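You operate a simulated robot arm through the tools that you are given. There is no shell and no other tool. Be economical: measure what you need, move in short steps, check, and stop when the job is done.

You run a simulated robot arm. Do the job below in one go: nothing can be reset, and whatever is moved stays where it is left.

TASK
Lift the basket out onto the wide tray and drain the steel tank.
Fine: turn the tank knob off first; leave the rings in the basket; close the drain knob and the lid again.

It is judged by the outcome, as a careful person would: the job done as asked, and still so three seconds after it is handed in. It fails if anything else is knocked over, pushed out of place, dropped, spilled or broken. Lids that push on must go on centred and level and be pressed home; caps that screw on are set level and turned clockwise until they are tight.

THE ROBOT
A 6-joint arm with a fingered hand, hanging from a carriage that runs on a rail from [-2222, -2] to [258, 0] (x, y) and turns from -358 to 329 degrees about z. Base frame: it is fixed where the carriage stands at the start and does not move with it; the origin is on the floor, on the carriage's upright axis, x ahead of it, y to its left, z up. Lengths are in mm, angles in degrees, forces in N, time in s.
With the tool pointing down near the work surface it reaches from about 100 to 680 mm from the robot's upright axis, wherever it stands. Its first joint turns from -166.0 to 166.0 degrees. Places, roughly: drain knob [500, -300, 900]; green button [500, -300, 1000]; steel tank [600, -400, 900]; tank knob [600, -300, 1000]; tank lid [600, -500, 1000]; wide steel tray [400, -500, 900]. Payload 4 kg.
The tool frame sits at the grasp point between the pads (the TCP): z along the fingers, y along the line on which they close. The tips reach 29 mm beyond it. Largest opening 100 mm; the body of the gripper starts 34 mm behind the TCP. The gripper is a hand of 5 fingers: y runs from the thumb to the fingers, the wrist lies at [-15, -114, -189] in the tool frame.
Orientation is that of the tool frame in the base frame, as [roll, pitch, yaw] about the fixed x, y, z axes, in that order (R = Rz(yaw) Ry(pitch) Rx(roll)). With the fingers straight down and the wrist toward the robot, the tool's x, y and z point along [0, 1, 0], [1, 0, 0] and [0, 0, -1] of the base frame.

THE INTERFACE
- The arm moves only by the tool move_arm. Its argument "targets" is a list of rows, each a list of 2 entries, a list of its own where there are three numbers: the shift along the tool's x, y, z in mm, then the turn, a rotation vector about the tool's x, y, z in degrees. In form: [[[tx, ty, tz], [rx, ry, rz]], ...]. A call has 1 to 8 rows; each row is the pose to reach, as a shift and turn from the pose commanded when the call began, along the tool's axes at that moment. A row lasts 0.2 s, in which the tool goes at most 50 mm and 8.6 degrees; a call with a longer step from one row to the next is refused whole. A pose out of reach is approached as far as the arm can. The call stops where the force on the tool passes 90 N (or 10 N more than at its start, if that is more) or the arm is blocked; 0.2 s more then pass. In this call time passes only in rows, and 0.2 s behind the last. It gives the time, the measured TCP pose, the force on the tool (base axes), the opening and the grip force at its end, in the units of the frame above (readings bear some noise), with the torque about the TCP (base axes, N m) and any sound that the robot's microphone picked up.
- Cameras (640 x 400 px; columns grow to the right, rows downward): "scene" is now at [239.5, -46, 1785.2]; the picture's right is [-0.80, -0.60, 0.00], its down [-0.54, 0.72, -0.44] and it looks along [0.26, -0.35, -0.90] (base axes); focal length 269 px, centre (320, 200). "wrist" rides on the gripper at [66, -86, -121] in the tool frame; the picture's right is [-0.76, 0.31, -0.58], its down [-0.59, -0.70, 0.40] and it looks along [-0.28, 0.64, 0.71] (tool axes); focal length 247 px, centre (320, 200). There is no depth. A picture from a camera that has moved, and an enlarged one, comes with that camera's place and axes in the base frame and with its lens. The place of the scene camera against the robot may be out by one fixed shift of up to 18 mm in any direction.
- capture(camera): a new picture of that camera. The clock stands still meanwhile.
- raise_lower(by): slides the trunk up (or, below 0, down) by that many mm; the arm and the scene camera ride with it, the base frame stays. It gives what a move gives, with no picture.
- drive_base(legs): drives the robot by 1 to 6 legs, each [ahead, left, turn to the left] in mm, mm and degrees, along the robot's own axes; the way and the turn of a leg run together, so that a leg with both is an arc; at most 1500 mm and 180 degrees a leg. The arm and the cameras ride along, it lands a little off, and it stops where it bumps. It keeps to its track: a leg is cut to what the track allows. It gives what a move gives.
- curl_fingers(index, middle, ring, little, thumb_bend, thumb_turn): sets how far each is bent, from 0 (flat) to 1 (curled in); at 0.3 the hand is open as for a grip, at 0.7 the pads meet at the TCP. One left out holds its place. A second passes; each finger stops where it meets its share of the squeeze, and holds until it gets a number again. It is the only way to open and close the hand. It gives what a move gives, with no picture; readings hold the bend of each and the force on index, middle, ring, little, thumb and palm. thumb_turn goes from beside the hand (0) to across from the fingers (1), as for a grip.
- turn_head(pan, tilt): turns the head with the scene camera to pan (to the left, within 155 degrees either way) and tilt (down, from -29 to 69), counted from straight ahead of the robot. It gives what a move gives.
- enlarge(camera, box): a new picture of the part [left, top, right, bottom] of that camera's present view, enlarged. The clock stands still meanwhile.
- sign_off(): hands the job in; it is judged then, once.

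Go step by step. Nothing tells you exact positions but the pictures and the camera data: compare them with the known pose of the tool, close in by small moves and look again before you grip or let go. The budget is 120 turns and 90 pictures, counting those below and the enlarged ones. Unless the task says otherwise, let go and move clear before handing in, and close with one line.

The tools are called after "Request:" as a command line: name --argument value ..., lists and objects as JSON in quotes. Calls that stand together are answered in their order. move_arm: Moves the arm, as the interface text tells. Its arguments: {"type":"object","properties":{"targets":{"type":"array"}},"required":["targets"]} The other tools are called the same way: raise_lower (by) slides the trunk up or down; curl_fingers (index, middle, ring, little, thumb_bend, thumb_turn) moves the fingers one by one; drive_base (legs) drives the base; turn_head (pan, tilt) turns the head that bears the scene camera; capture (camera) takes a picture; enlarge (camera, box) takes an enlarged picture of a part of a camera's view; sign_off () hands the job in.

At the start:

```text
time: 0.0
tool_pos: [259.7, -403.0, 1001.1]
ee_rot: [180.0, 0.0, 89.9]
contact_force: [0.5, 0.2, -0.2]
moment: [0.01, -0.01, -0.01]
grip_width: 99.9
grasp_force: 0.1
shape: jaw
bend: [0.3, 0.3, 0.3, 0.3, 0.3, 0.98]
finger forces: [0.1, 0.1, 0.1, 0.1, 0.0, 0.0]
trunk travel left (down, up): [-505.0, 95.0]
robot x, y, heading: [-3.0, -1.2, 0.1]
head pan, tilt: [-53.1, 63.9]
```

scene: 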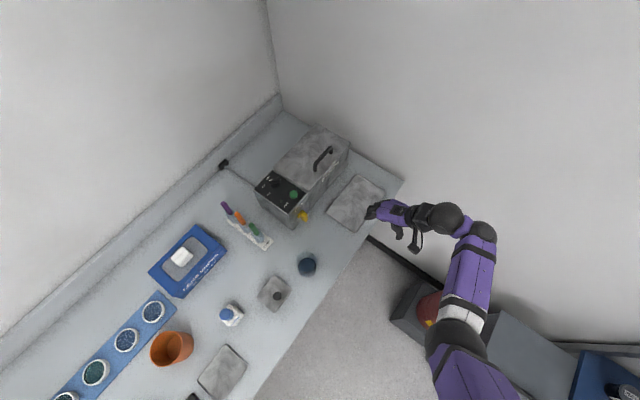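
wrist: 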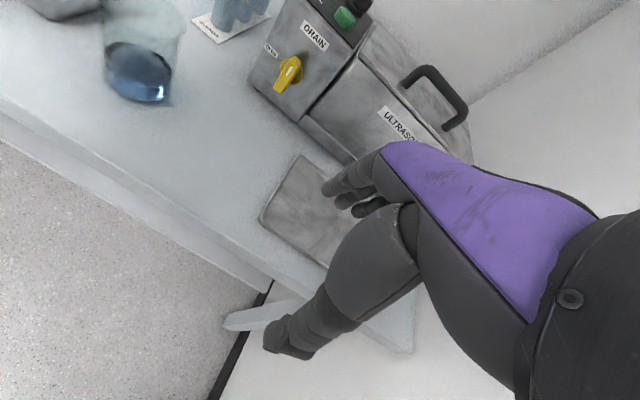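

I see an ultrasonic bath with a lid with handle, a black control panel on its left and a yellow drain knob on the front; the wide tray lies in front of it. I'll look closer at each.

Request:
enlarge --camera "scene" --box '[220, 110, 420, 235]'

Request:
enlarge --camera "scene" --box '[245, 160, 325, 230]'

Request:
enlarge --camera "wrist" --box '[220, 0, 500, 175]'

```text
3.20 times, centred on (320, 172) of scene
camera zoom: at [239.5, -46.0, 1785.2], right [-0.8, -0.6, 0.0], down [-0.54, 0.72, -0.44], along [0.26, -0.35, -0.9], focal length 860 px, centre (320, 288)
```

zoom: 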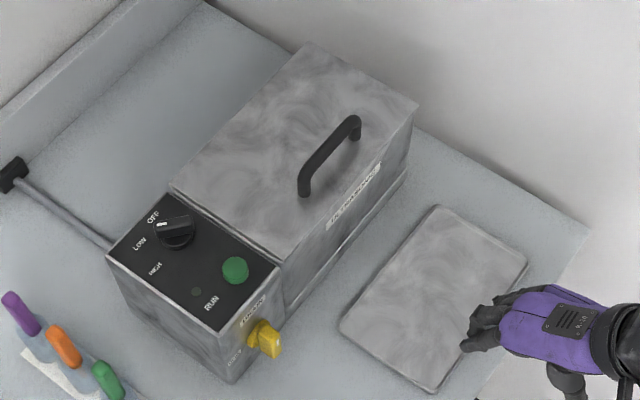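

```text
5.71 times, centred on (285, 195) of scene
camera zoom: at [239.5, -46.0, 1785.2], right [-0.8, -0.6, 0.0], down [-0.54, 0.72, -0.44], along [0.26, -0.35, -0.9], focal length 1535 px, centre (520, 229)
```

zoom: 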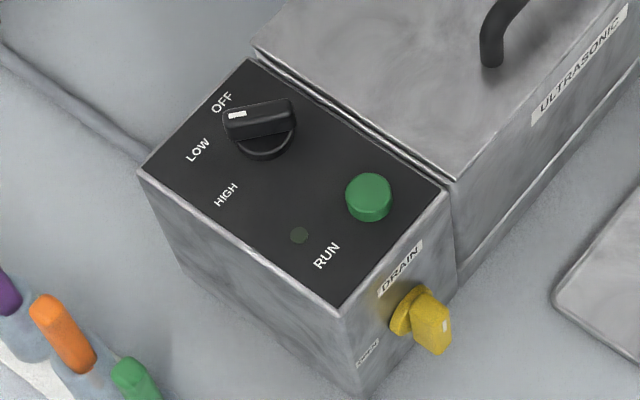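

```text
2.29 times, centred on (360, 88) of wrist
camera zoom: at [173.3, -337.8, 1121.8], right [0.31, -0.76, 0.58], down [-0.7, -0.59, -0.4], along [0.64, -0.28, -0.71], focal length 564 px, centre (229, 457)
```

zoom: 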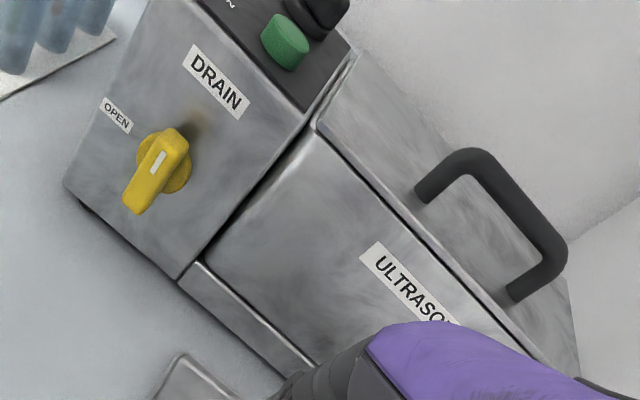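

The tank knob points at LOW (45°, with OFF toward +x). I put the lid handle near [547, -478], the drain knob near [511, -297, 921] and the tank knob near [620, -308]. I'll raise the arm, drive closer and look again.

Request:
move_arm --targets '[[[0, 0, -45], [0, 0, 0]], [[0, 0, -90], [0, 0, 0]], [[0, 0, -130], [0, 0, 0]]]'

Request:
drive_base --legs '[[200, 0, 0]]'

Request:
capture --camera "wrist"

Request:
capture --camera "scene"

```text
time: 0.8
tool_pos: [309.6, -434.6, 1054.0]
ee_rot: [-180.0, 0.0, 90.1]
contact_force: [-0.9, 0.3, 0.3]
moment: [0.01, -0.05, 0.01]
grip_width: 99.9
grasp_force: 0.1
shape: jaw
bend: [0.3, 0.3, 0.3, 0.3, 0.3, 0.98]
finger forces: [0.1, 0.0, 0.0, 0.1, 0.0, 0.0]
out of reach, approached as far as the arm can: row 1, 2, 3
trunk travel left (down, up): [-505.0, 95.0]
robot x, y, heading: [3.4, -2.7, 0.0]
head pan, tilt: [-53.1, 63.9]
```

```text
time: 2.4
tool_pos: [496.8, -439.5, 1055.5]
ee_rot: [-179.4, 0.2, 89.7]
contact_force: [-54.9, 5.5, 35.7]
moment: [-0.39, -0.65, -0.36]
grip_width: 74.1
grasp_force: 0.0
shape: jaw
bend: [0.45, 0.5, 0.48, 0.3, 0.3, 0.98]
finger forces: [14.8, 31.8, 19.0, 0.0, 0.1, 0.0]
trunk travel left (down, up): [-505.0, 95.0]
robot x, y, heading: [201.6, 1.8, 0.2]
head pan, tilt: [-53.1, 63.9]
```

```text
84 pictures are left
camera wrist: at [413.3, -372.9, 1176.9], right [0.31, -0.76, 0.58], down [-0.71, -0.59, -0.39], along [0.63, -0.29, -0.72], focal length 247 px, centre (320, 200)
```

wrist: 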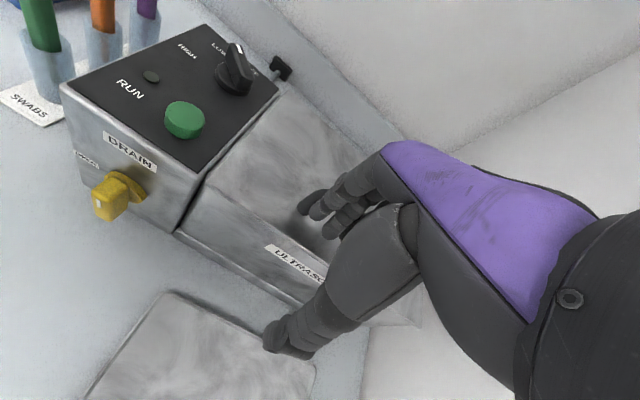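

```text
83 pictures are left
camera scene: at [434.5, -46.5, 1784.1], right [-0.8, -0.6, 0.01], down [-0.54, 0.72, -0.44], along [0.26, -0.35, -0.9], focal length 269 px, centre (320, 200)
```

scene: 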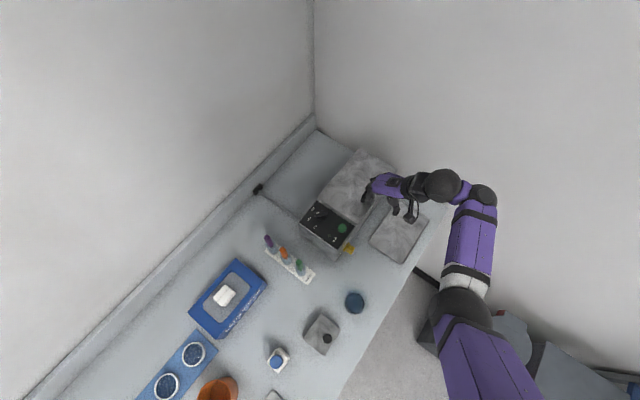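

The arm could not rise fully, and the fingers now press on the lid handle. I'll back off, raise the trunk and check that the tank has not shifted.

Request:
drive_base --legs '[[-70, 0, 0]]'

Request:
raise_lower --by 90

Request:
capture --camera "wrist"

Request:
enlarge --camera "scene" --box '[240, 120, 440, 270]'

```text
time: 3.4
tool_pos: [435.1, -437.1, 1053.9]
ee_rot: [-179.9, 0.1, 89.7]
contact_force: [-1.3, -0.1, -0.1]
moment: [0.02, 0.01, 0.01]
grip_width: 99.9
grasp_force: 0.1
shape: jaw
bend: [0.3, 0.3, 0.3, 0.3, 0.3, 0.98]
finger forces: [0.1, 0.0, 0.1, 0.0, 0.0, 0.1]
trunk travel left (down, up): [-505.0, 95.0]
robot x, y, heading: [130.0, 1.4, 0.1]
head pan, tilt: [-53.1, 63.9]
```

```text
time: 4.7
tool_pos: [435.7, -438.4, 1146.3]
ee_rot: [-179.8, 0.2, 89.7]
contact_force: [0.5, -0.2, -0.3]
moment: [-0.01, 0.02, 0.0]
grip_width: 100.0
grasp_force: 0.0
shape: jaw
bend: [0.3, 0.3, 0.3, 0.3, 0.3, 0.98]
finger forces: [0.0, 0.0, 0.1, 0.0, 0.0, 0.1]
trunk travel left (down, up): [-595.0, 5.0]
robot x, y, heading: [128.1, -0.9, -0.0]
head pan, tilt: [-53.1, 63.9]
```

```text
82 pictures are left
camera wrist: at [350.2, -371.7, 1267.5], right [0.3, -0.76, 0.58], down [-0.71, -0.59, -0.4], along [0.64, -0.29, -0.71], focal length 247 px, centre (320, 200)
```

wrist: 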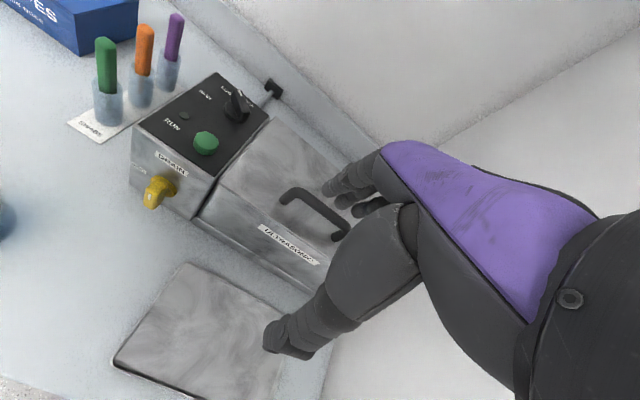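

```text
2.67 times, centred on (340, 195) of scene
camera zoom: at [367.6, -46.0, 1875.2], right [-0.8, -0.6, 0.0], down [-0.54, 0.72, -0.44], along [0.26, -0.35, -0.9], focal length 716 px, centre (267, 213)
```

zoom: 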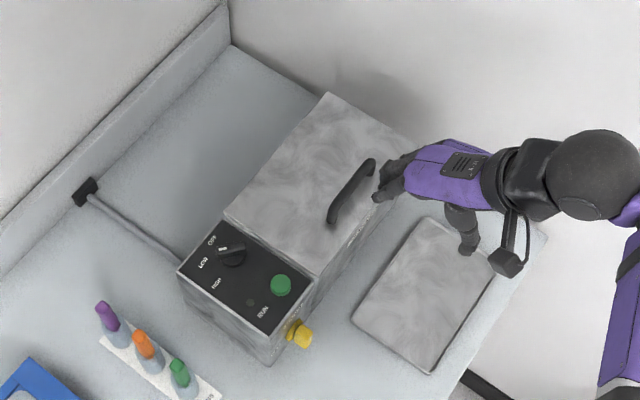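

The tank has not moved, and the hand is clear above the lid. I'll drive on forward at this height.

Request:
drive_base --legs '[[112, 0, 0]]'

Request:
capture --camera "wrist"

Request:
enlarge --camera "scene" --box '[270, 100, 470, 225]'

```text
time: 5.9
tool_pos: [549.4, -436.7, 1146.4]
ee_rot: [-179.9, 0.1, 89.8]
contact_force: [0.6, 0.7, 0.2]
moment: [-0.02, 0.04, 0.02]
grip_width: 99.7
grasp_force: 0.0
shape: jaw
bend: [0.3, 0.3, 0.3, 0.3, 0.3, 0.98]
finger forces: [0.0, 0.0, 0.0, 0.0, 0.0, 0.0]
trunk travel left (down, up): [-595.0, 5.0]
robot x, y, heading: [240.3, 0.8, 0.1]
head pan, tilt: [-53.1, 63.9]
```

```text
80 pictures are left
camera wrist: at [462.7, -371.1, 1267.5], right [0.31, -0.76, 0.58], down [-0.71, -0.59, -0.4], along [0.64, -0.29, -0.71], focal length 247 px, centre (320, 200)
```

wrist: 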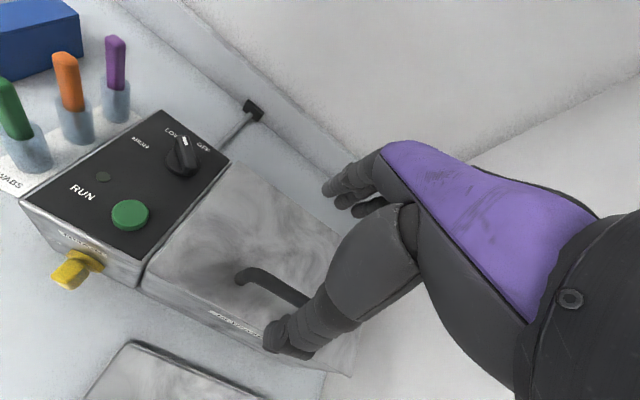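

```text
3.20 times, centred on (370, 162) of scene
camera zoom: at [479.4, -45.4, 1875.2], right [-0.8, -0.6, 0.0], down [-0.54, 0.72, -0.44], along [0.27, -0.35, -0.9], focal length 860 px, centre (160, 320)
```

zoom: 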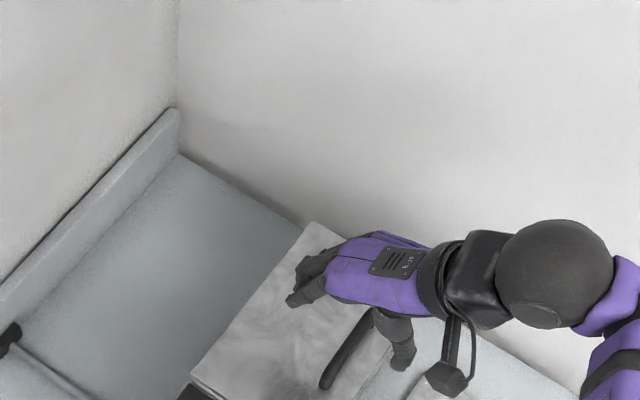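

I need to know which side the index finger is on, so I'll curl ring and little fully and look.

Request:
curl_fingers --ring 1 --little 1

Request:
enlarge --camera "wrist" --box '[220, 120, 420, 370]'

Request:
enlarge --camera "wrist" --box '[0, 80, 280, 300]'

```text
time: 6.9
tool_pos: [548.4, -436.6, 1146.0]
ee_rot: [-179.8, 0.2, 89.7]
contact_force: [0.3, 0.3, 0.7]
moment: [0.02, -0.01, -0.02]
grip_width: 98.2
grasp_force: 0.1
shape: fingers
bend: [0.3, 0.3, 1.0, 1.0, 0.3, 0.98]
finger forces: [0.0, 0.1, 0.0, 0.0, 0.1, 0.0]
trunk travel left (down, up): [-595.0, 5.0]
robot x, y, heading: [238.3, -1.1, -0.0]
head pan, tilt: [-53.1, 63.9]
```

```text
1.60 times, centred on (320, 245) of wrist
camera zoom: at [462.7, -371.1, 1267.6], right [0.31, -0.76, 0.58], down [-0.71, -0.59, -0.4], along [0.64, -0.29, -0.71], focal length 395 px, centre (320, 128)
```

zoom: 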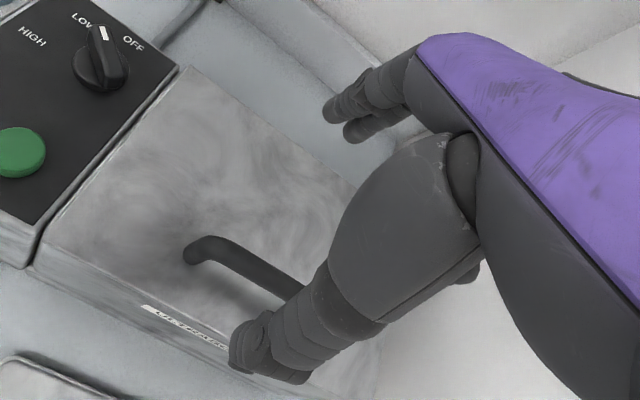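

```text
1.82 times, centred on (140, 190) of wrist
camera zoom: at [462.7, -371.1, 1267.6], right [0.31, -0.76, 0.58], down [-0.71, -0.59, -0.4], along [0.64, -0.29, -0.71], focal length 449 px, centre (647, 218)
```

zoom: 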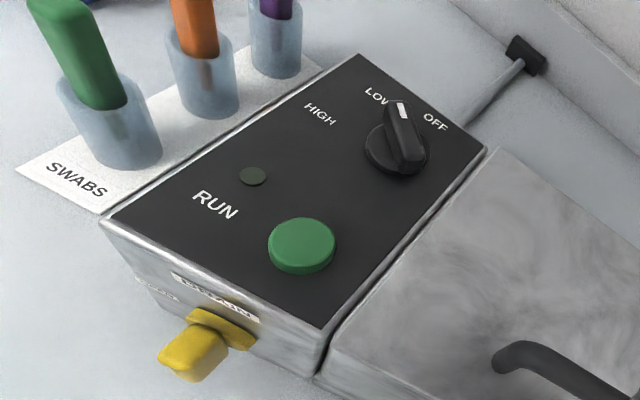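

Index is on the tool's +x side. I'll close index, middle and thumb in free air to see where the pinch forms.

Request:
curl_fingers --index 0.68 --middle 0.68 --thumb_bend 0.68

Request:
enlarge --camera "wrist" --box '[220, 120, 420, 370]'

Request:
enlarge --camera "scene" --box '[340, 140, 440, 240]'

```text
time: 7.9
tool_pos: [548.5, -437.1, 1145.3]
ee_rot: [-179.9, 0.2, 89.9]
contact_force: [-0.6, -0.4, 0.0]
moment: [-0.04, -0.01, -0.01]
grip_width: 6.7
grasp_force: 0.0
shape: fingers
bend: [0.68, 0.68, 1.0, 1.0, 0.68, 0.98]
finger forces: [0.1, 0.0, 0.0, 0.1, 0.0, 0.0]
trunk travel left (down, up): [-595.0, 5.0]
robot x, y, heading: [238.3, -0.7, 0.1]
head pan, tilt: [-53.1, 63.9]
```

```text
1.60 times, centred on (320, 245) of wrist
camera zoom: at [462.7, -371.1, 1267.6], right [0.31, -0.76, 0.58], down [-0.71, -0.59, -0.4], along [0.64, -0.29, -0.71], focal length 395 px, centre (320, 128)
```

zoom: 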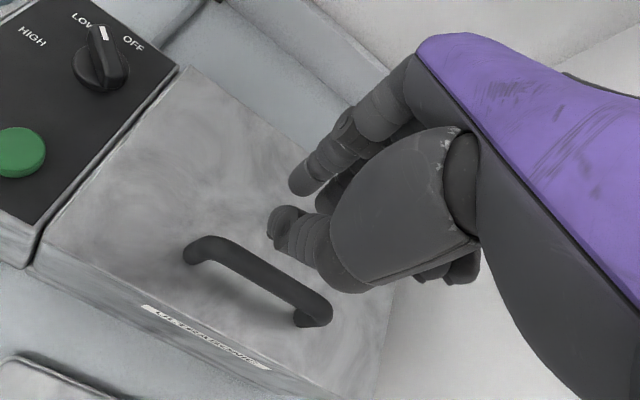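

```text
4.00 times, centred on (390, 190) of scene
camera zoom: at [479.4, -45.4, 1875.2], right [-0.8, -0.6, 0.0], down [-0.54, 0.72, -0.44], along [0.27, -0.35, -0.9], focal length 1074 px, centre (40, 240)
```

zoom: 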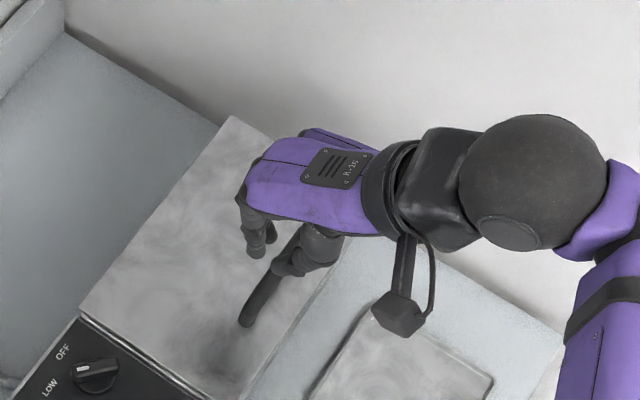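

The pinch forms at the TCP as stated. I'll move above the tank knob with the hand turned 45° so the fingers close across its bar.

Request:
move_arm --targets '[[[20, 10, 0], [0, 0, 7.5]], [[41, 20, 0], [0, 0, 15]], [[62, 31, 0], [0, 0, 22.5]], [[83, 41, 0], [0, 0, 30]], [[104, 51, 0], [0, 0, 37.5]], [[124, 61, 0], [0, 0, 45]]]'

Request:
curl_fingers --index 0.48 --middle 0.48 --thumb_bend 0.48

Request:
capture --camera "wrist"

Request:
enlarge --camera "scene" --box '[300, 150, 440, 250]'

```text
time: 9.3
tool_pos: [609.2, -310.7, 1146.8]
ee_rot: [-180.0, 0.4, 45.1]
contact_force: [-0.7, -0.5, 0.2]
moment: [0.1, -0.09, 0.05]
grip_width: 6.2
grasp_force: 0.1
shape: fingers
bend: [0.68, 0.68, 1.0, 1.0, 0.68, 0.98]
finger forces: [0.1, 0.0, 0.1, 0.0, 0.0, 0.1]
trunk travel left (down, up): [-595.0, 5.0]
robot x, y, heading: [242.5, -1.8, 0.0]
head pan, tilt: [-53.1, 63.9]
```

```text
time: 10.3
tool_pos: [610.0, -311.8, 1146.1]
ee_rot: [-180.0, 0.1, 44.8]
contact_force: [0.1, -0.2, 0.8]
moment: [0.01, 0.01, 0.01]
grip_width: 54.4
grasp_force: 0.0
shape: fingers
bend: [0.48, 0.48, 1.0, 1.0, 0.48, 0.98]
finger forces: [0.0, 0.1, 0.0, 0.0, 0.0, 0.1]
trunk travel left (down, up): [-595.0, 5.0]
robot x, y, heading: [242.4, 2.2, 0.3]
head pan, tilt: [-53.1, 63.9]
```

```text
74 pictures are left
camera wrist: at [595.5, -205.1, 1267.6], right [-0.32, -0.75, 0.58], down [-0.91, 0.08, -0.4], along [0.25, -0.66, -0.71], focal length 247 px, centre (320, 200)
```

wrist: 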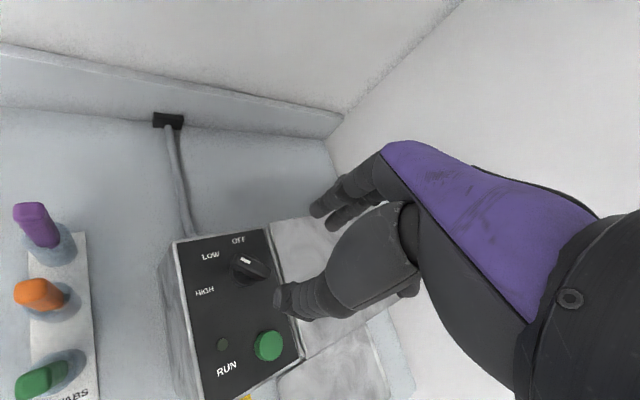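

```text
4.00 times, centred on (370, 200) of scene
camera zoom: at [479.4, -45.4, 1875.2], right [-0.8, -0.6, 0.0], down [-0.54, 0.72, -0.44], along [0.27, -0.35, -0.9], focal length 1074 px, centre (120, 200)
```

zoom: 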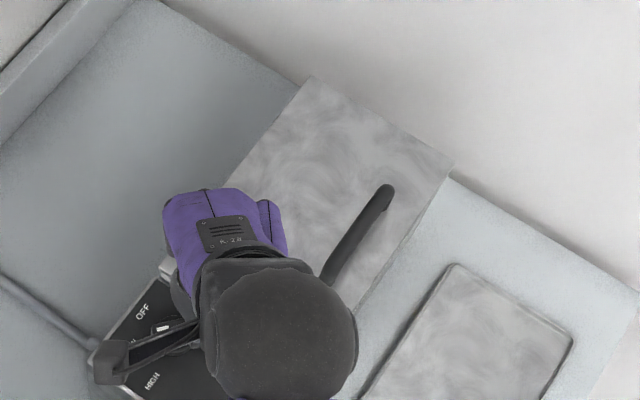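

I'll zoom in on the knob for a finer fix.

Request:
enlarge --camera "wrist" --box '[160, 200, 320, 300]'

```text
4.00 times, centred on (240, 250) of wrist
camera zoom: at [595.5, -205.1, 1267.6], right [-0.32, -0.75, 0.58], down [-0.91, 0.08, -0.4], along [0.25, -0.66, -0.71], focal length 988 px, centre (640, 0)
```

zoom: 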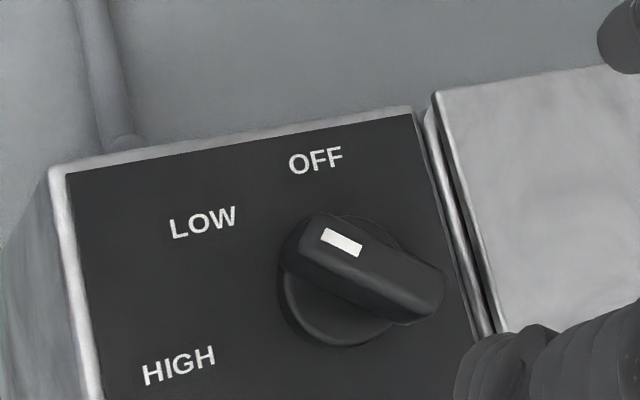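

The bar top is at about [618, -311, 1026] and the panel at about z 1003. I'll narrow the opening a little and descend to just around the bar.

Request:
curl_fingers --index 0.53 --middle 0.53 --thumb_bend 0.53

Request:
move_arm --targets '[[[6, 5, 30], [0, 0, 0]], [[6, 5, 55], [0, 0, 0]], [[6, 5, 75], [0, 0, 0]]]'

Request:
enlarge --camera "wrist" --box '[200, 120, 400, 320]'

```text
time: 11.3
tool_pos: [608.2, -311.3, 1145.2]
ee_rot: [-180.0, 0.1, 44.8]
contact_force: [-0.5, 0.2, 0.8]
moment: [0.07, 0.01, -0.03]
grip_width: 43.0
grasp_force: 0.1
shape: fingers
bend: [0.53, 0.53, 1.0, 1.0, 0.53, 0.98]
finger forces: [0.0, 0.1, 0.0, 0.0, 0.2, 0.0]
trunk travel left (down, up): [-595.0, 5.0]
robot x, y, heading: [237.9, 2.3, -0.0]
head pan, tilt: [-53.1, 63.9]
```

```text
time: 12.1
tool_pos: [617.0, -313.3, 1070.5]
ee_rot: [180.0, 0.2, 44.9]
contact_force: [-0.4, 0.0, -0.3]
moment: [0.04, -0.01, 0.01]
grip_width: 43.1
grasp_force: 0.1
shape: fingers
bend: [0.53, 0.53, 1.0, 1.0, 0.53, 0.98]
finger forces: [0.0, 0.0, 0.0, 0.1, 0.0, 0.0]
trunk travel left (down, up): [-595.0, 5.0]
robot x, y, heading: [238.3, 3.9, 0.0]
head pan, tilt: [-53.1, 63.9]
```

```text
2.00 times, centred on (300, 220) of wrist
camera zoom: at [603.3, -205.6, 1191.6], right [-0.32, -0.75, 0.58], down [-0.91, 0.08, -0.4], along [0.25, -0.66, -0.71], focal length 494 px, centre (360, 160)
```

zoom: 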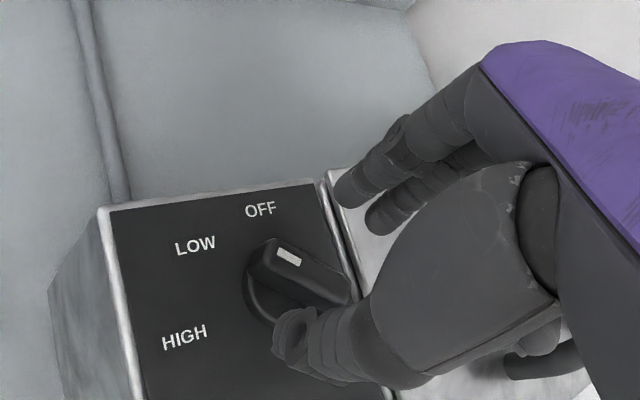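

The knob lies between thumb and fingers. I'll descend 28 mm more.

Request:
move_arm --targets '[[[0, 0, 15], [0, 0, 0]], [[0, 0, 28], [0, 0, 0]]]'

Request:
enlarge --camera "wrist" --box '[200, 120, 400, 320]'

```text
time: 12.7
tool_pos: [616.6, -311.6, 1042.8]
ee_rot: [179.9, 0.2, 44.8]
contact_force: [0.1, -0.3, 0.1]
moment: [0.02, -0.01, 0.01]
grip_width: 43.1
grasp_force: 0.0
shape: fingers
bend: [0.53, 0.53, 1.0, 1.0, 0.53, 0.98]
finger forces: [0.1, 0.0, 0.0, 0.0, 0.1, 0.0]
trunk travel left (down, up): [-595.0, 5.0]
robot x, y, heading: [242.3, -2.1, -0.0]
head pan, tilt: [-53.1, 63.9]
```

```text
2.00 times, centred on (300, 220) of wrist
camera zoom: at [602.7, -205.3, 1164.1], right [-0.32, -0.75, 0.58], down [-0.91, 0.08, -0.4], along [0.25, -0.66, -0.71], focal length 494 px, centre (360, 160)
```

zoom: 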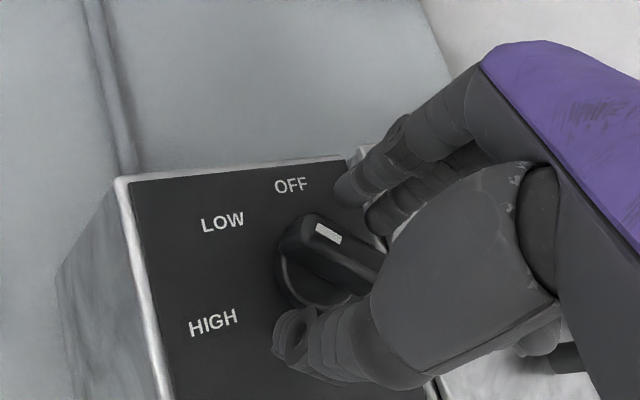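

The fingers straddle the bar, so I'll close them.

Request:
curl_fingers --index 0.7 --middle 0.7 --thumb_bend 0.7

Request:
enlarge --camera "wrist" --box '[200, 120, 400, 320]'

```text
time: 13.7
tool_pos: [617.6, -312.3, 1042.7]
ee_rot: [179.9, 0.2, 44.8]
contact_force: [1.8, -2.9, -3.4]
moment: [-0.05, -0.05, 0.02]
grip_width: 9.8
grasp_force: 4.1
shape: fingers
bend: [0.67, 0.67, 1.0, 1.0, 0.68, 0.97]
finger forces: [3.3, 2.9, 0.1, 0.0, 2.2, 0.1]
trunk travel left (down, up): [-595.0, 5.0]
robot x, y, heading: [242.0, 2.3, 0.0]
head pan, tilt: [-53.1, 63.9]
```

```text
2.00 times, centred on (300, 220) of wrist
camera zoom: at [603.0, -205.7, 1164.4], right [-0.32, -0.75, 0.58], down [-0.91, 0.08, -0.4], along [0.25, -0.66, -0.71], focal length 494 px, centre (360, 160)
```

zoom: 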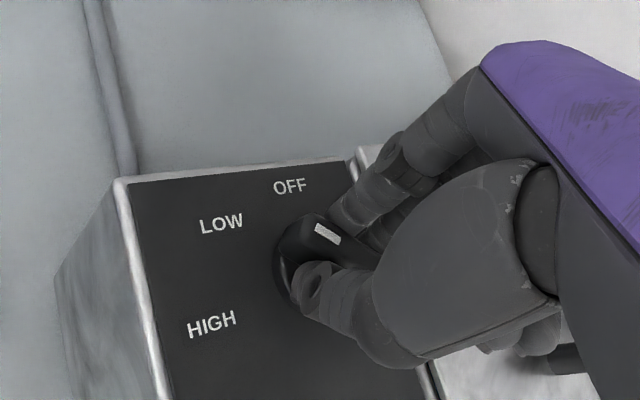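

The bar is gripped. I'll turn it clockwise 45° to OFF.

Request:
move_arm --targets '[[[0, 0, 0], [0, 0, 8]], [[0, 0, 0], [0, 0, 16]], [[0, 0, 0], [0, 0, 24]], [[0, 0, 0], [0, 0, 32]], [[0, 0, 0], [0, 0, 40]], [[0, 0, 0], [0, 0, 46]]]'

Request:
capture --camera "wrist"

```text
time: 15.1
tool_pos: [616.1, -312.8, 1042.7]
ee_rot: [179.8, -0.1, -1.3]
contact_force: [-1.8, -0.7, 0.4]
moment: [-0.05, 0.0, 0.05]
grip_width: 9.6
grasp_force: 4.3
shape: fingers
bend: [0.67, 0.68, 1.0, 1.0, 0.68, 0.97]
finger forces: [2.1, 2.5, 0.1, 0.0, 3.6, 0.0]
trunk travel left (down, up): [-595.0, 5.0]
robot x, y, heading: [238.8, -1.4, -0.1]
head pan, tilt: [-53.1, 63.9]
```

```text
68 pictures are left
camera wrist: at [684.2, -228.7, 1163.8], right [-0.76, -0.29, 0.58], down [-0.57, 0.71, -0.4], along [-0.3, -0.64, -0.71], focal length 247 px, centre (320, 200)
```

wrist: 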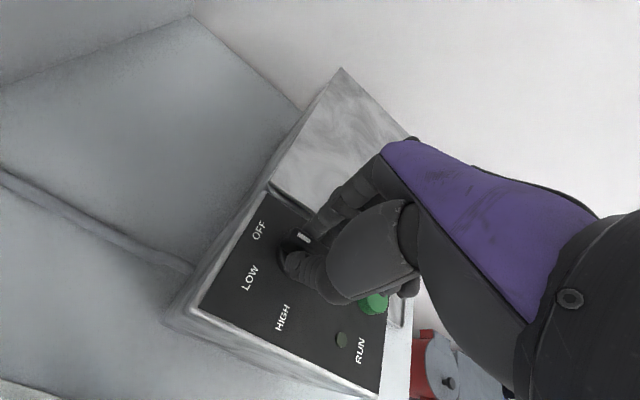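

The tool turned the full 46°. I'll open slightly, rise straight up and check the pointer.

Request:
curl_fingers --index 0.56 --middle 0.56 --thumb_bend 0.56

Request:
move_arm --targets '[[[0, 0, -30], [0, 0, 0]], [[0, 0, -70], [0, 0, 0]], [[0, 0, -100], [0, 0, 0]]]'

Request:
enlarge --camera "wrist" --box '[160, 140, 400, 340]'

```text
time: 16.1
tool_pos: [616.5, -312.4, 1042.2]
ee_rot: [179.8, 0.0, -1.2]
contact_force: [-0.2, -0.5, 0.1]
moment: [0.03, -0.02, 0.0]
grip_width: 34.9
grasp_force: 0.1
shape: fingers
bend: [0.56, 0.56, 1.0, 1.0, 0.56, 0.97]
finger forces: [0.1, 0.0, 0.0, 0.1, 0.0, 0.1]
trunk travel left (down, up): [-595.0, 5.0]
robot x, y, heading: [239.2, 1.2, 0.1]
head pan, tilt: [-53.1, 63.9]
```

```text
time: 16.9
tool_pos: [621.0, -324.7, 1118.3]
ee_rot: [179.8, 0.1, -1.1]
contact_force: [0.2, 0.9, 0.3]
moment: [0.01, 0.01, -0.01]
grip_width: 34.9
grasp_force: 0.0
shape: fingers
bend: [0.56, 0.56, 1.0, 1.0, 0.56, 0.98]
finger forces: [0.0, 0.1, 0.0, 0.1, 0.0, 0.1]
out of reach, approached as far as the arm can: row 3
trunk travel left (down, up): [-595.0, 5.0]
robot x, y, heading: [240.1, -0.8, -0.1]
head pan, tilt: [-53.1, 63.9]
```

```text
2.00 times, centred on (280, 240) of wrist
camera zoom: at [688.7, -241.2, 1239.6], right [-0.76, -0.29, 0.58], down [-0.58, 0.71, -0.4], along [-0.3, -0.64, -0.71], focal length 494 px, centre (400, 120)
```

zoom: 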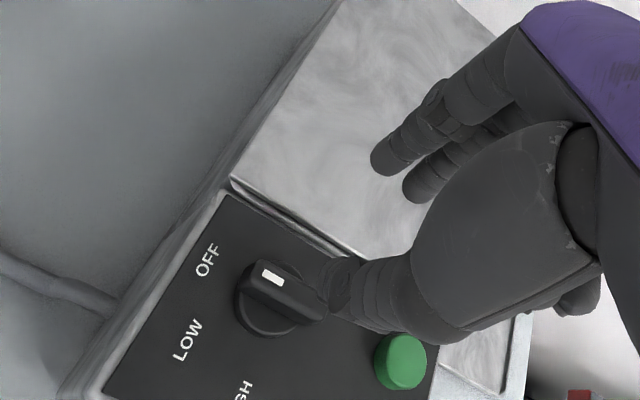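

The tank knob now points to OFF. Next is the lid handle: bar centre about [544, -473, 1043], running along y. I'll swing the hand back to close across x, above the handle.

Request:
move_arm --targets '[[[-6, 12, 0], [0, 0, -8]], [[-13, 25, 0], [0, 0, -16]], [[-19, 37, 0], [0, 0, -24]], [[-26, 50, 0], [0, 0, -32]], [[-32, 62, 0], [0, 0, -40]], [[-38, 75, 0], [0, 0, -48]]]'

Request:
move_arm --targets '[[[-13, 4, 0], [0, 0, -7.2]], [[-27, 7, 0], [0, 0, -14.4]], [[-40, 11, 0], [0, 0, -21.6]], [[-54, 15, 0], [0, 0, -28.8]], [[-67, 18, 0], [0, 0, -36]], [[-80, 22, 0], [0, 0, -43]]]'

Request:
curl_fingers --index 0.45 --middle 0.45 --thumb_bend 0.45

Request:
capture --camera "wrist"

Request:
enlarge --camera "scene" --box '[270, 140, 430, 260]'

```text
time: 18.3
tool_pos: [583.0, -400.1, 1121.2]
ee_rot: [180.0, 0.2, 46.8]
contact_force: [0.5, 1.1, -0.2]
moment: [-0.02, 0.01, 0.01]
grip_width: 35.2
grasp_force: 0.0
shape: fingers
bend: [0.56, 0.56, 1.0, 1.0, 0.56, 0.98]
finger forces: [0.0, 0.0, 0.1, 0.1, 0.1, 0.1]
trunk travel left (down, up): [-595.0, 5.0]
robot x, y, heading: [238.1, -0.4, 0.4]
head pan, tilt: [-53.1, 63.9]
```

```text
time: 19.7
tool_pos: [543.6, -474.8, 1121.0]
ee_rot: [-179.9, 0.2, 90.0]
contact_force: [1.1, -0.1, -0.1]
moment: [-0.02, 0.0, -0.02]
grip_width: 35.2
grasp_force: 0.0
shape: fingers
bend: [0.56, 0.56, 1.0, 1.0, 0.56, 0.98]
finger forces: [0.1, 0.1, 0.0, 0.1, 0.0, 0.0]
trunk travel left (down, up): [-595.0, 5.0]
robot x, y, heading: [240.0, 0.2, -0.1]
head pan, tilt: [-53.1, 63.9]
```

```text
time: 20.7
tool_pos: [544.7, -475.4, 1121.9]
ee_rot: [-179.8, 0.1, 89.7]
contact_force: [0.6, 0.1, -0.5]
moment: [-0.02, 0.04, -0.02]
grip_width: 62.0
grasp_force: 0.0
shape: fingers
bend: [0.45, 0.45, 1.0, 1.0, 0.45, 0.98]
finger forces: [0.1, 0.1, 0.0, 0.0, 0.0, 0.0]
trunk travel left (down, up): [-595.0, 5.0]
robot x, y, heading: [241.6, 3.1, 0.1]
head pan, tilt: [-53.1, 63.9]
```

```text
66 pictures are left
camera wrist: at [458.8, -409.2, 1243.1], right [0.31, -0.76, 0.58], down [-0.71, -0.59, -0.4], along [0.64, -0.29, -0.71], focal length 247 px, centre (320, 200)
```

wrist: 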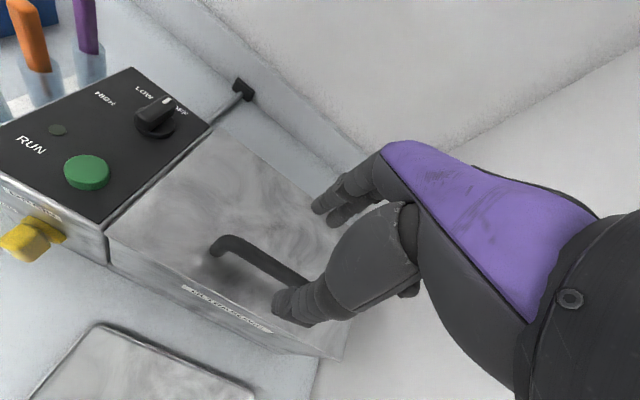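

```text
3.33 times, centred on (350, 200) of scene
camera zoom: at [479.4, -45.4, 1875.2], right [-0.8, -0.6, 0.0], down [-0.54, 0.72, -0.44], along [0.27, -0.35, -0.9], focal length 895 px, centre (220, 200)
```

zoom: 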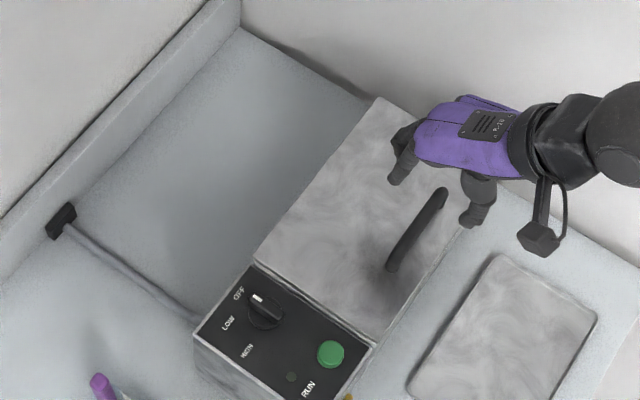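

The hand is aligned over the handle. I'll descend around the bar.

Request:
move_arm --targets '[[[0, 0, 30], [0, 0, 0]], [[0, 0, 50], [0, 0, 0]]]'

Request:
enlarge --camera "wrist" --box '[180, 120, 420, 360]'

```text
time: 21.3
tool_pos: [544.6, -474.8, 1070.6]
ee_rot: [-179.9, 0.2, 89.8]
contact_force: [-0.6, 0.0, 0.5]
moment: [0.01, 0.01, 0.0]
grip_width: 62.3
grasp_force: 0.0
shape: fingers
bend: [0.45, 0.45, 1.0, 1.0, 0.45, 0.98]
finger forces: [0.1, 0.0, 0.0, 0.0, 0.0, 0.1]
trunk travel left (down, up): [-595.0, 5.0]
robot x, y, heading: [238.5, 0.9, 0.1]
head pan, tilt: [-53.1, 63.9]
```

```text
1.67 times, centred on (300, 240) of wrist
camera zoom: at [459.5, -409.6, 1192.6], right [0.31, -0.76, 0.58], down [-0.71, -0.59, -0.39], along [0.64, -0.29, -0.71], focal length 412 px, centre (353, 133)
```

zoom: 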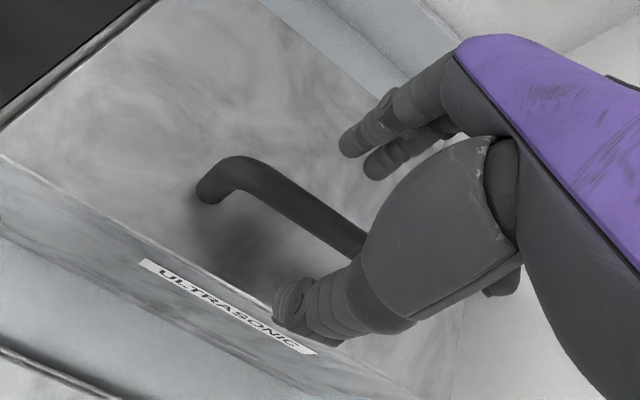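

Request:
move_arm --targets '[[[0, 0, 12], [0, 0, 0]], [[0, 0, 23], [0, 0, 0]]]'

Request:
curl_fingers --index 0.7 --middle 0.7 --thumb_bend 0.7

Request:
enlarge --camera "wrist" --box '[180, 120, 420, 360]'

```text
time: 21.9
tool_pos: [543.6, -475.2, 1048.6]
ee_rot: [-180.0, 0.1, 89.9]
contact_force: [0.4, -0.6, 0.4]
moment: [-0.02, 0.02, 0.01]
grip_width: 62.3
grasp_force: 0.1
shape: fingers
bend: [0.45, 0.45, 1.0, 1.0, 0.45, 0.98]
finger forces: [0.1, 0.1, 0.1, 0.0, 0.0, 0.1]
trunk travel left (down, up): [-595.0, 5.0]
robot x, y, heading: [241.6, -0.9, 0.2]
head pan, tilt: [-53.1, 63.9]
```

```text
time: 22.9
tool_pos: [545.2, -474.3, 1048.5]
ee_rot: [-180.0, 0.2, 90.0]
contact_force: [0.6, -0.1, -0.2]
moment: [-0.04, -0.03, -0.01]
grip_width: 3.9
grasp_force: 0.7
shape: fingers
bend: [0.69, 0.7, 1.0, 1.0, 0.69, 0.98]
finger forces: [1.2, 0.0, 0.0, 0.0, 0.5, 0.1]
trunk travel left (down, up): [-595.0, 5.0]
robot x, y, heading: [238.3, -1.0, 0.1]
head pan, tilt: [-53.1, 63.9]
```

```text
1.67 times, centred on (300, 240) of wrist
camera zoom: at [459.0, -409.4, 1169.7], right [0.31, -0.76, 0.58], down [-0.71, -0.59, -0.4], along [0.64, -0.29, -0.71], focal length 412 px, centre (353, 133)
```

zoom: 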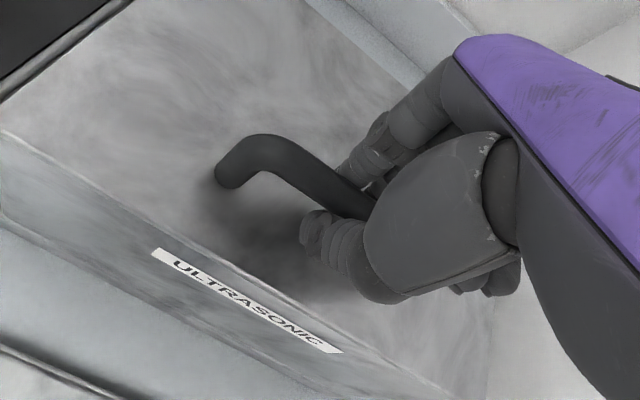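

The fingers have looped under the bar. I'll do a small test lift along a presumed rear-hinge arc and see how the lid behaves.

Request:
move_arm --targets '[[[0, 2, -10], [0, 0, 0]], [[0, 5, -20], [0, 0, 0]], [[0, 13, -32], [0, 0, 0]]]'

Request:
enlarge --camera "scene" --box '[270, 140, 430, 260]'

Request:
capture --camera "wrist"

```text
time: 23.7
tool_pos: [557.4, -472.0, 1079.2]
ee_rot: [-179.9, 0.2, 89.9]
contact_force: [-0.5, -0.8, -1.1]
moment: [0.02, 0.0, 0.03]
grip_width: 6.0
grasp_force: 1.6
shape: fingers
bend: [0.69, 0.7, 1.0, 1.0, 0.69, 0.98]
finger forces: [1.1, 0.1, 0.0, 0.0, 1.9, 0.1]
trunk travel left (down, up): [-595.0, 5.0]
robot x, y, heading: [238.7, 0.5, 0.1]
head pan, tilt: [-53.1, 63.9]
```

```text
3.33 times, centred on (350, 200) of scene
camera zoom: at [479.2, -45.4, 1875.2], right [-0.8, -0.6, 0.0], down [-0.54, 0.72, -0.44], along [0.27, -0.35, -0.9], focal length 895 px, centre (220, 200)
```

zoom: 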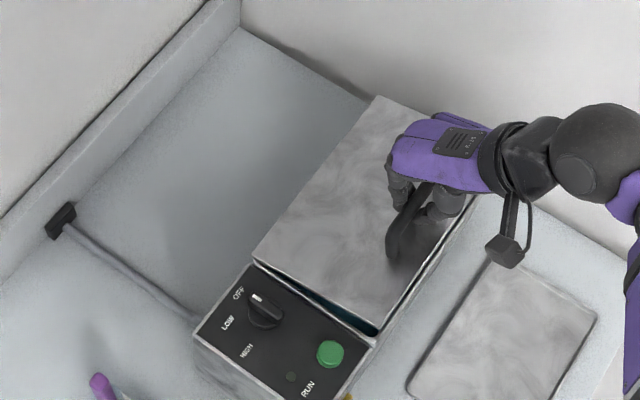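

```text
61 pictures are left
camera wrist: at [472.6, -408.1, 1201.7], right [0.31, -0.76, 0.58], down [-0.71, -0.59, -0.39], along [0.64, -0.29, -0.71], focal length 247 px, centre (320, 200)
```

wrist: 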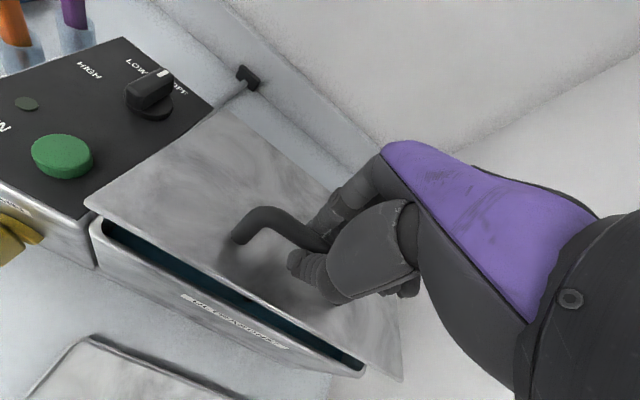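

The lid is hinged at the back, with water visible inside. I'll carry on along the hinge arc to about 45°, tilting the hand a little with it.

Request:
move_arm --targets '[[[0, 9, -13], [5, 0, 0]], [[0, 20, -26], [10, 0, 0]], [[0, 34, -37], [15, 0, 0]], [[0, 47, -46], [20, 0, 0]]]'

Request:
enlarge --camera "scene" --box '[270, 140, 430, 260]'

Request:
capture --camera "wrist"

```text
time: 24.7
tool_pos: [604.9, -473.0, 1125.7]
ee_rot: [-159.8, 0.2, 89.8]
contact_force: [2.9, -0.1, -4.6]
moment: [-0.01, -0.06, 0.02]
grip_width: 6.7
grasp_force: 2.4
shape: fingers
bend: [0.67, 0.69, 1.0, 1.0, 0.69, 0.98]
finger forces: [3.4, 1.5, 0.1, 0.1, 0.9, 0.1]
trunk travel left (down, up): [-595.0, 5.0]
robot x, y, heading: [241.7, 3.0, 0.2]
head pan, tilt: [-53.1, 63.9]
```

```text
3.33 times, centred on (350, 200) of scene
camera zoom: at [479.3, -45.2, 1875.1], right [-0.8, -0.6, 0.0], down [-0.54, 0.72, -0.44], along [0.27, -0.35, -0.9], focal length 895 px, centre (220, 200)
```

zoom: 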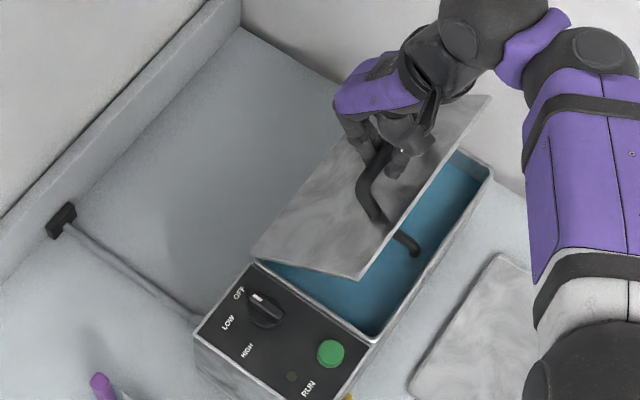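

```text
59 pictures are left
camera wrist: at [566.2, -408.4, 1269.9], right [0.49, -0.76, 0.44], down [-0.8, -0.59, -0.13], along [0.35, -0.29, -0.89], focal length 247 px, centre (320, 200)
```

wrist: 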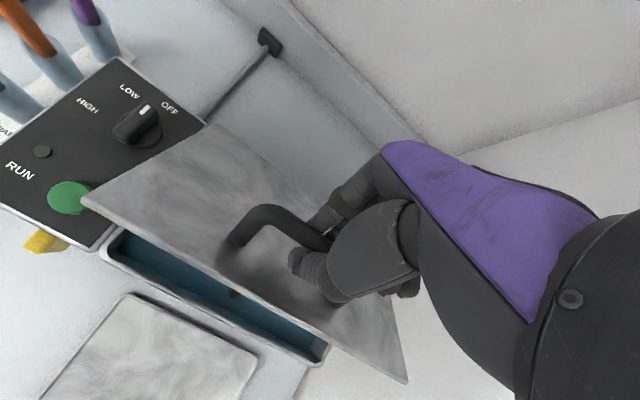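

The lid follows and the tank interior is visible. I'll continue along the arc to about 75°.

Request:
move_arm --targets '[[[0, 11, -11], [6, 0, 0]], [[0, 24.6, -22], [12, 0, 0]], [[0, 40, -31], [18, 0, 0]], [[0, 53.6, -37], [24, 0, 0]]]'

Request:
enlarge --camera "scene" --box '[270, 120, 430, 240]'

```text
time: 25.7
tool_pos: [654.7, -447.3, 1148.9]
ee_rot: [-139.8, 0.2, 90.0]
contact_force: [-0.3, 0.0, 0.0]
moment: [0.01, 0.05, -0.02]
grip_width: 8.9
grasp_force: 3.0
shape: fingers
bend: [0.68, 0.68, 1.0, 1.0, 0.67, 0.97]
finger forces: [1.2, 1.2, 0.0, 0.0, 3.2, 0.1]
out of reach, approached as far as the arm can: row 3, 4
trunk travel left (down, up): [-595.0, 5.0]
robot x, y, heading: [242.8, 1.1, 0.3]
head pan, tilt: [-53.1, 63.9]
```

```text
3.33 times, centred on (350, 180) of scene
camera zoom: at [479.2, -45.3, 1875.3], right [-0.8, -0.6, 0.0], down [-0.54, 0.72, -0.44], along [0.27, -0.35, -0.9], focal length 895 px, centre (220, 267)
```

zoom: 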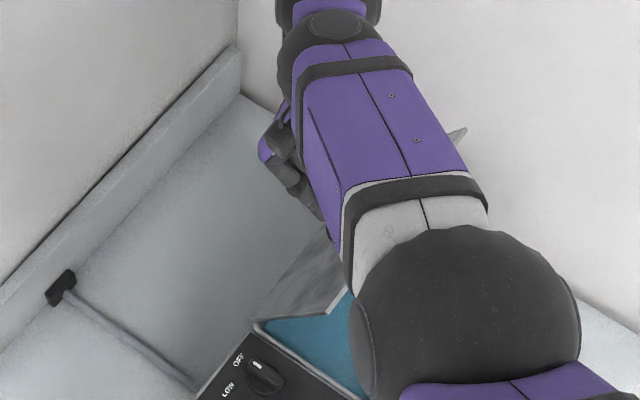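

The arm ran out of reach at about 70°. I'll gain a little with the base (track end) and then see how the lid sits.

Request:
drive_base --legs '[[15, 0, 0]]'

Request:
capture --camera "wrist"

```text
time: 26.4
tool_pos: [670.1, -447.1, 1148.4]
ee_rot: [-139.9, 0.2, 89.9]
contact_force: [-1.5, -0.2, 6.9]
moment: [0.02, 0.26, -0.01]
grip_width: 10.1
grasp_force: 4.7
shape: fingers
bend: [0.7, 0.7, 1.0, 1.0, 0.67, 0.97]
finger forces: [0.0, 0.3, 0.0, 0.1, 7.6, 0.1]
trunk travel left (down, up): [-595.0, 5.0]
robot x, y, heading: [255.4, -0.3, 0.2]
head pan, tilt: [-53.1, 63.9]
```

```text
57 pictures are left
camera wrist: at [682.9, -382.1, 1297.1], right [0.6, -0.76, 0.25], down [-0.8, -0.59, 0.15], along [0.03, -0.29, -0.96], focal length 247 px, centre (320, 200)
```

wrist: 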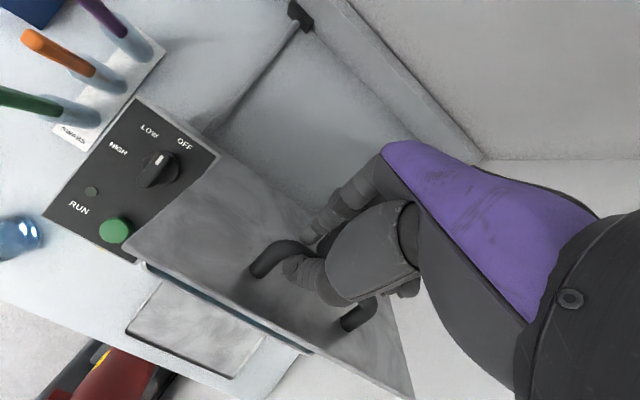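

The lid is at about 70°. I'll ease the hand's tilt back while pushing the bar further toward +x.

Request:
move_arm --targets '[[[0, 6, -5], [-5, 0, 0]], [[0, 12, -10], [-10, 0, 0]], [[0, 19, -16], [-15, 0, 0]]]'

Request:
capture --camera "wrist"

```text
time: 27.2
tool_pos: [694.7, -447.8, 1148.3]
ee_rot: [-155.0, 0.1, 89.8]
contact_force: [0.0, -1.8, 0.8]
moment: [0.0, 0.03, 0.04]
grip_width: 10.2
grasp_force: 4.0
shape: fingers
bend: [0.69, 0.69, 1.0, 1.0, 0.67, 0.98]
finger forces: [1.8, 1.4, 0.0, 0.1, 4.4, 0.0]
trunk travel left (down, up): [-595.0, 5.0]
robot x, y, heading: [255.7, 1.8, 0.2]
head pan, tilt: [-53.1, 63.9]
```

```text
56 pictures are left
camera wrist: at [668.0, -382.1, 1294.8], right [0.52, -0.76, 0.39], down [-0.81, -0.59, -0.06], along [0.28, -0.29, -0.92], focal length 247 px, centre (320, 200)
```

wrist: 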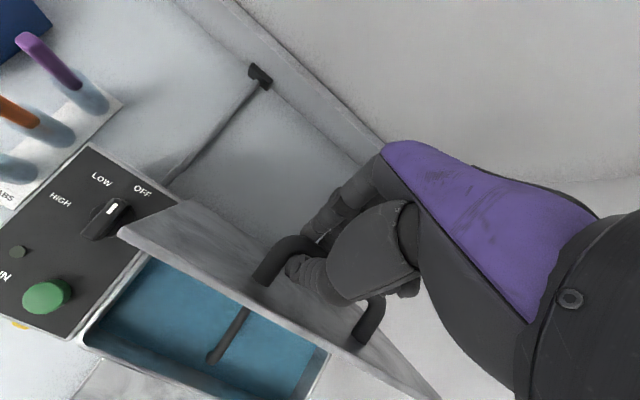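

Nearly upright. I'll continue over the top.

Request:
move_arm --targets '[[[0, 11, -4], [-4, 0, 0]], [[0, 21.6, -5.7], [-8, 0, 0]], [[0, 32, -5], [-10, 0, 0]]]'

Request:
capture --camera "wrist"

```text
time: 28.0
tool_pos: [726.1, -447.2, 1139.6]
ee_rot: [-165.0, 0.2, 89.8]
contact_force: [-1.9, -0.7, -0.4]
moment: [0.03, 0.06, 0.04]
grip_width: 9.4
grasp_force: 3.9
shape: fingers
bend: [0.68, 0.69, 1.0, 1.0, 0.68, 0.98]
finger forces: [2.1, 1.5, 0.1, 0.0, 4.1, 0.0]
trunk travel left (down, up): [-595.0, 5.0]
robot x, y, heading: [255.0, -2.2, 0.4]
head pan, tilt: [-53.1, 63.9]
```

```text
55 pictures are left
camera wrist: at [674.8, -382.5, 1278.6], right [0.44, -0.76, 0.48], down [-0.78, -0.59, -0.2], along [0.43, -0.29, -0.85], focal length 247 px, centre (320, 200)
```

wrist: 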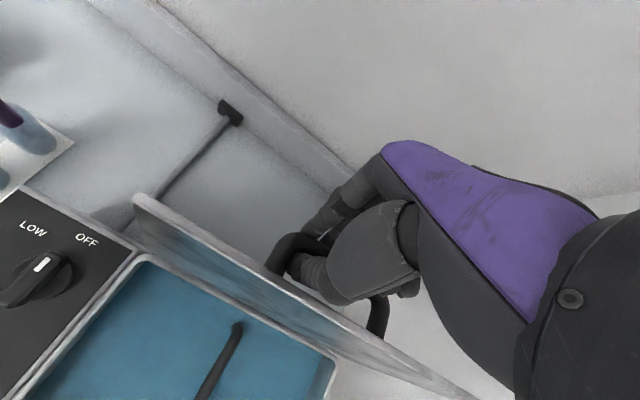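

The lid is just past vertical. I'll ease it back further until I feel its stop.

Request:
move_arm --targets '[[[0, 8, 1], [-2, 0, 0]], [[0, 16, 3], [-4, 0, 0]]]'

```text
time: 28.6
tool_pos: [742.8, -450.0, 1133.7]
ee_rot: [-169.1, 0.3, 90.0]
contact_force: [1.3, 1.1, 10.5]
moment: [0.04, 0.76, -0.01]
grip_width: 12.3
grasp_force: 11.0
shape: fingers
bend: [0.7, 0.7, 1.0, 1.0, 0.64, 0.97]
finger forces: [0.0, 0.0, 0.0, 0.0, 23.0, 0.1]
trunk travel left (down, up): [-595.0, 5.0]
robot x, y, heading: [255.5, 1.0, -0.0]
head pan, tilt: [-53.1, 63.9]
```

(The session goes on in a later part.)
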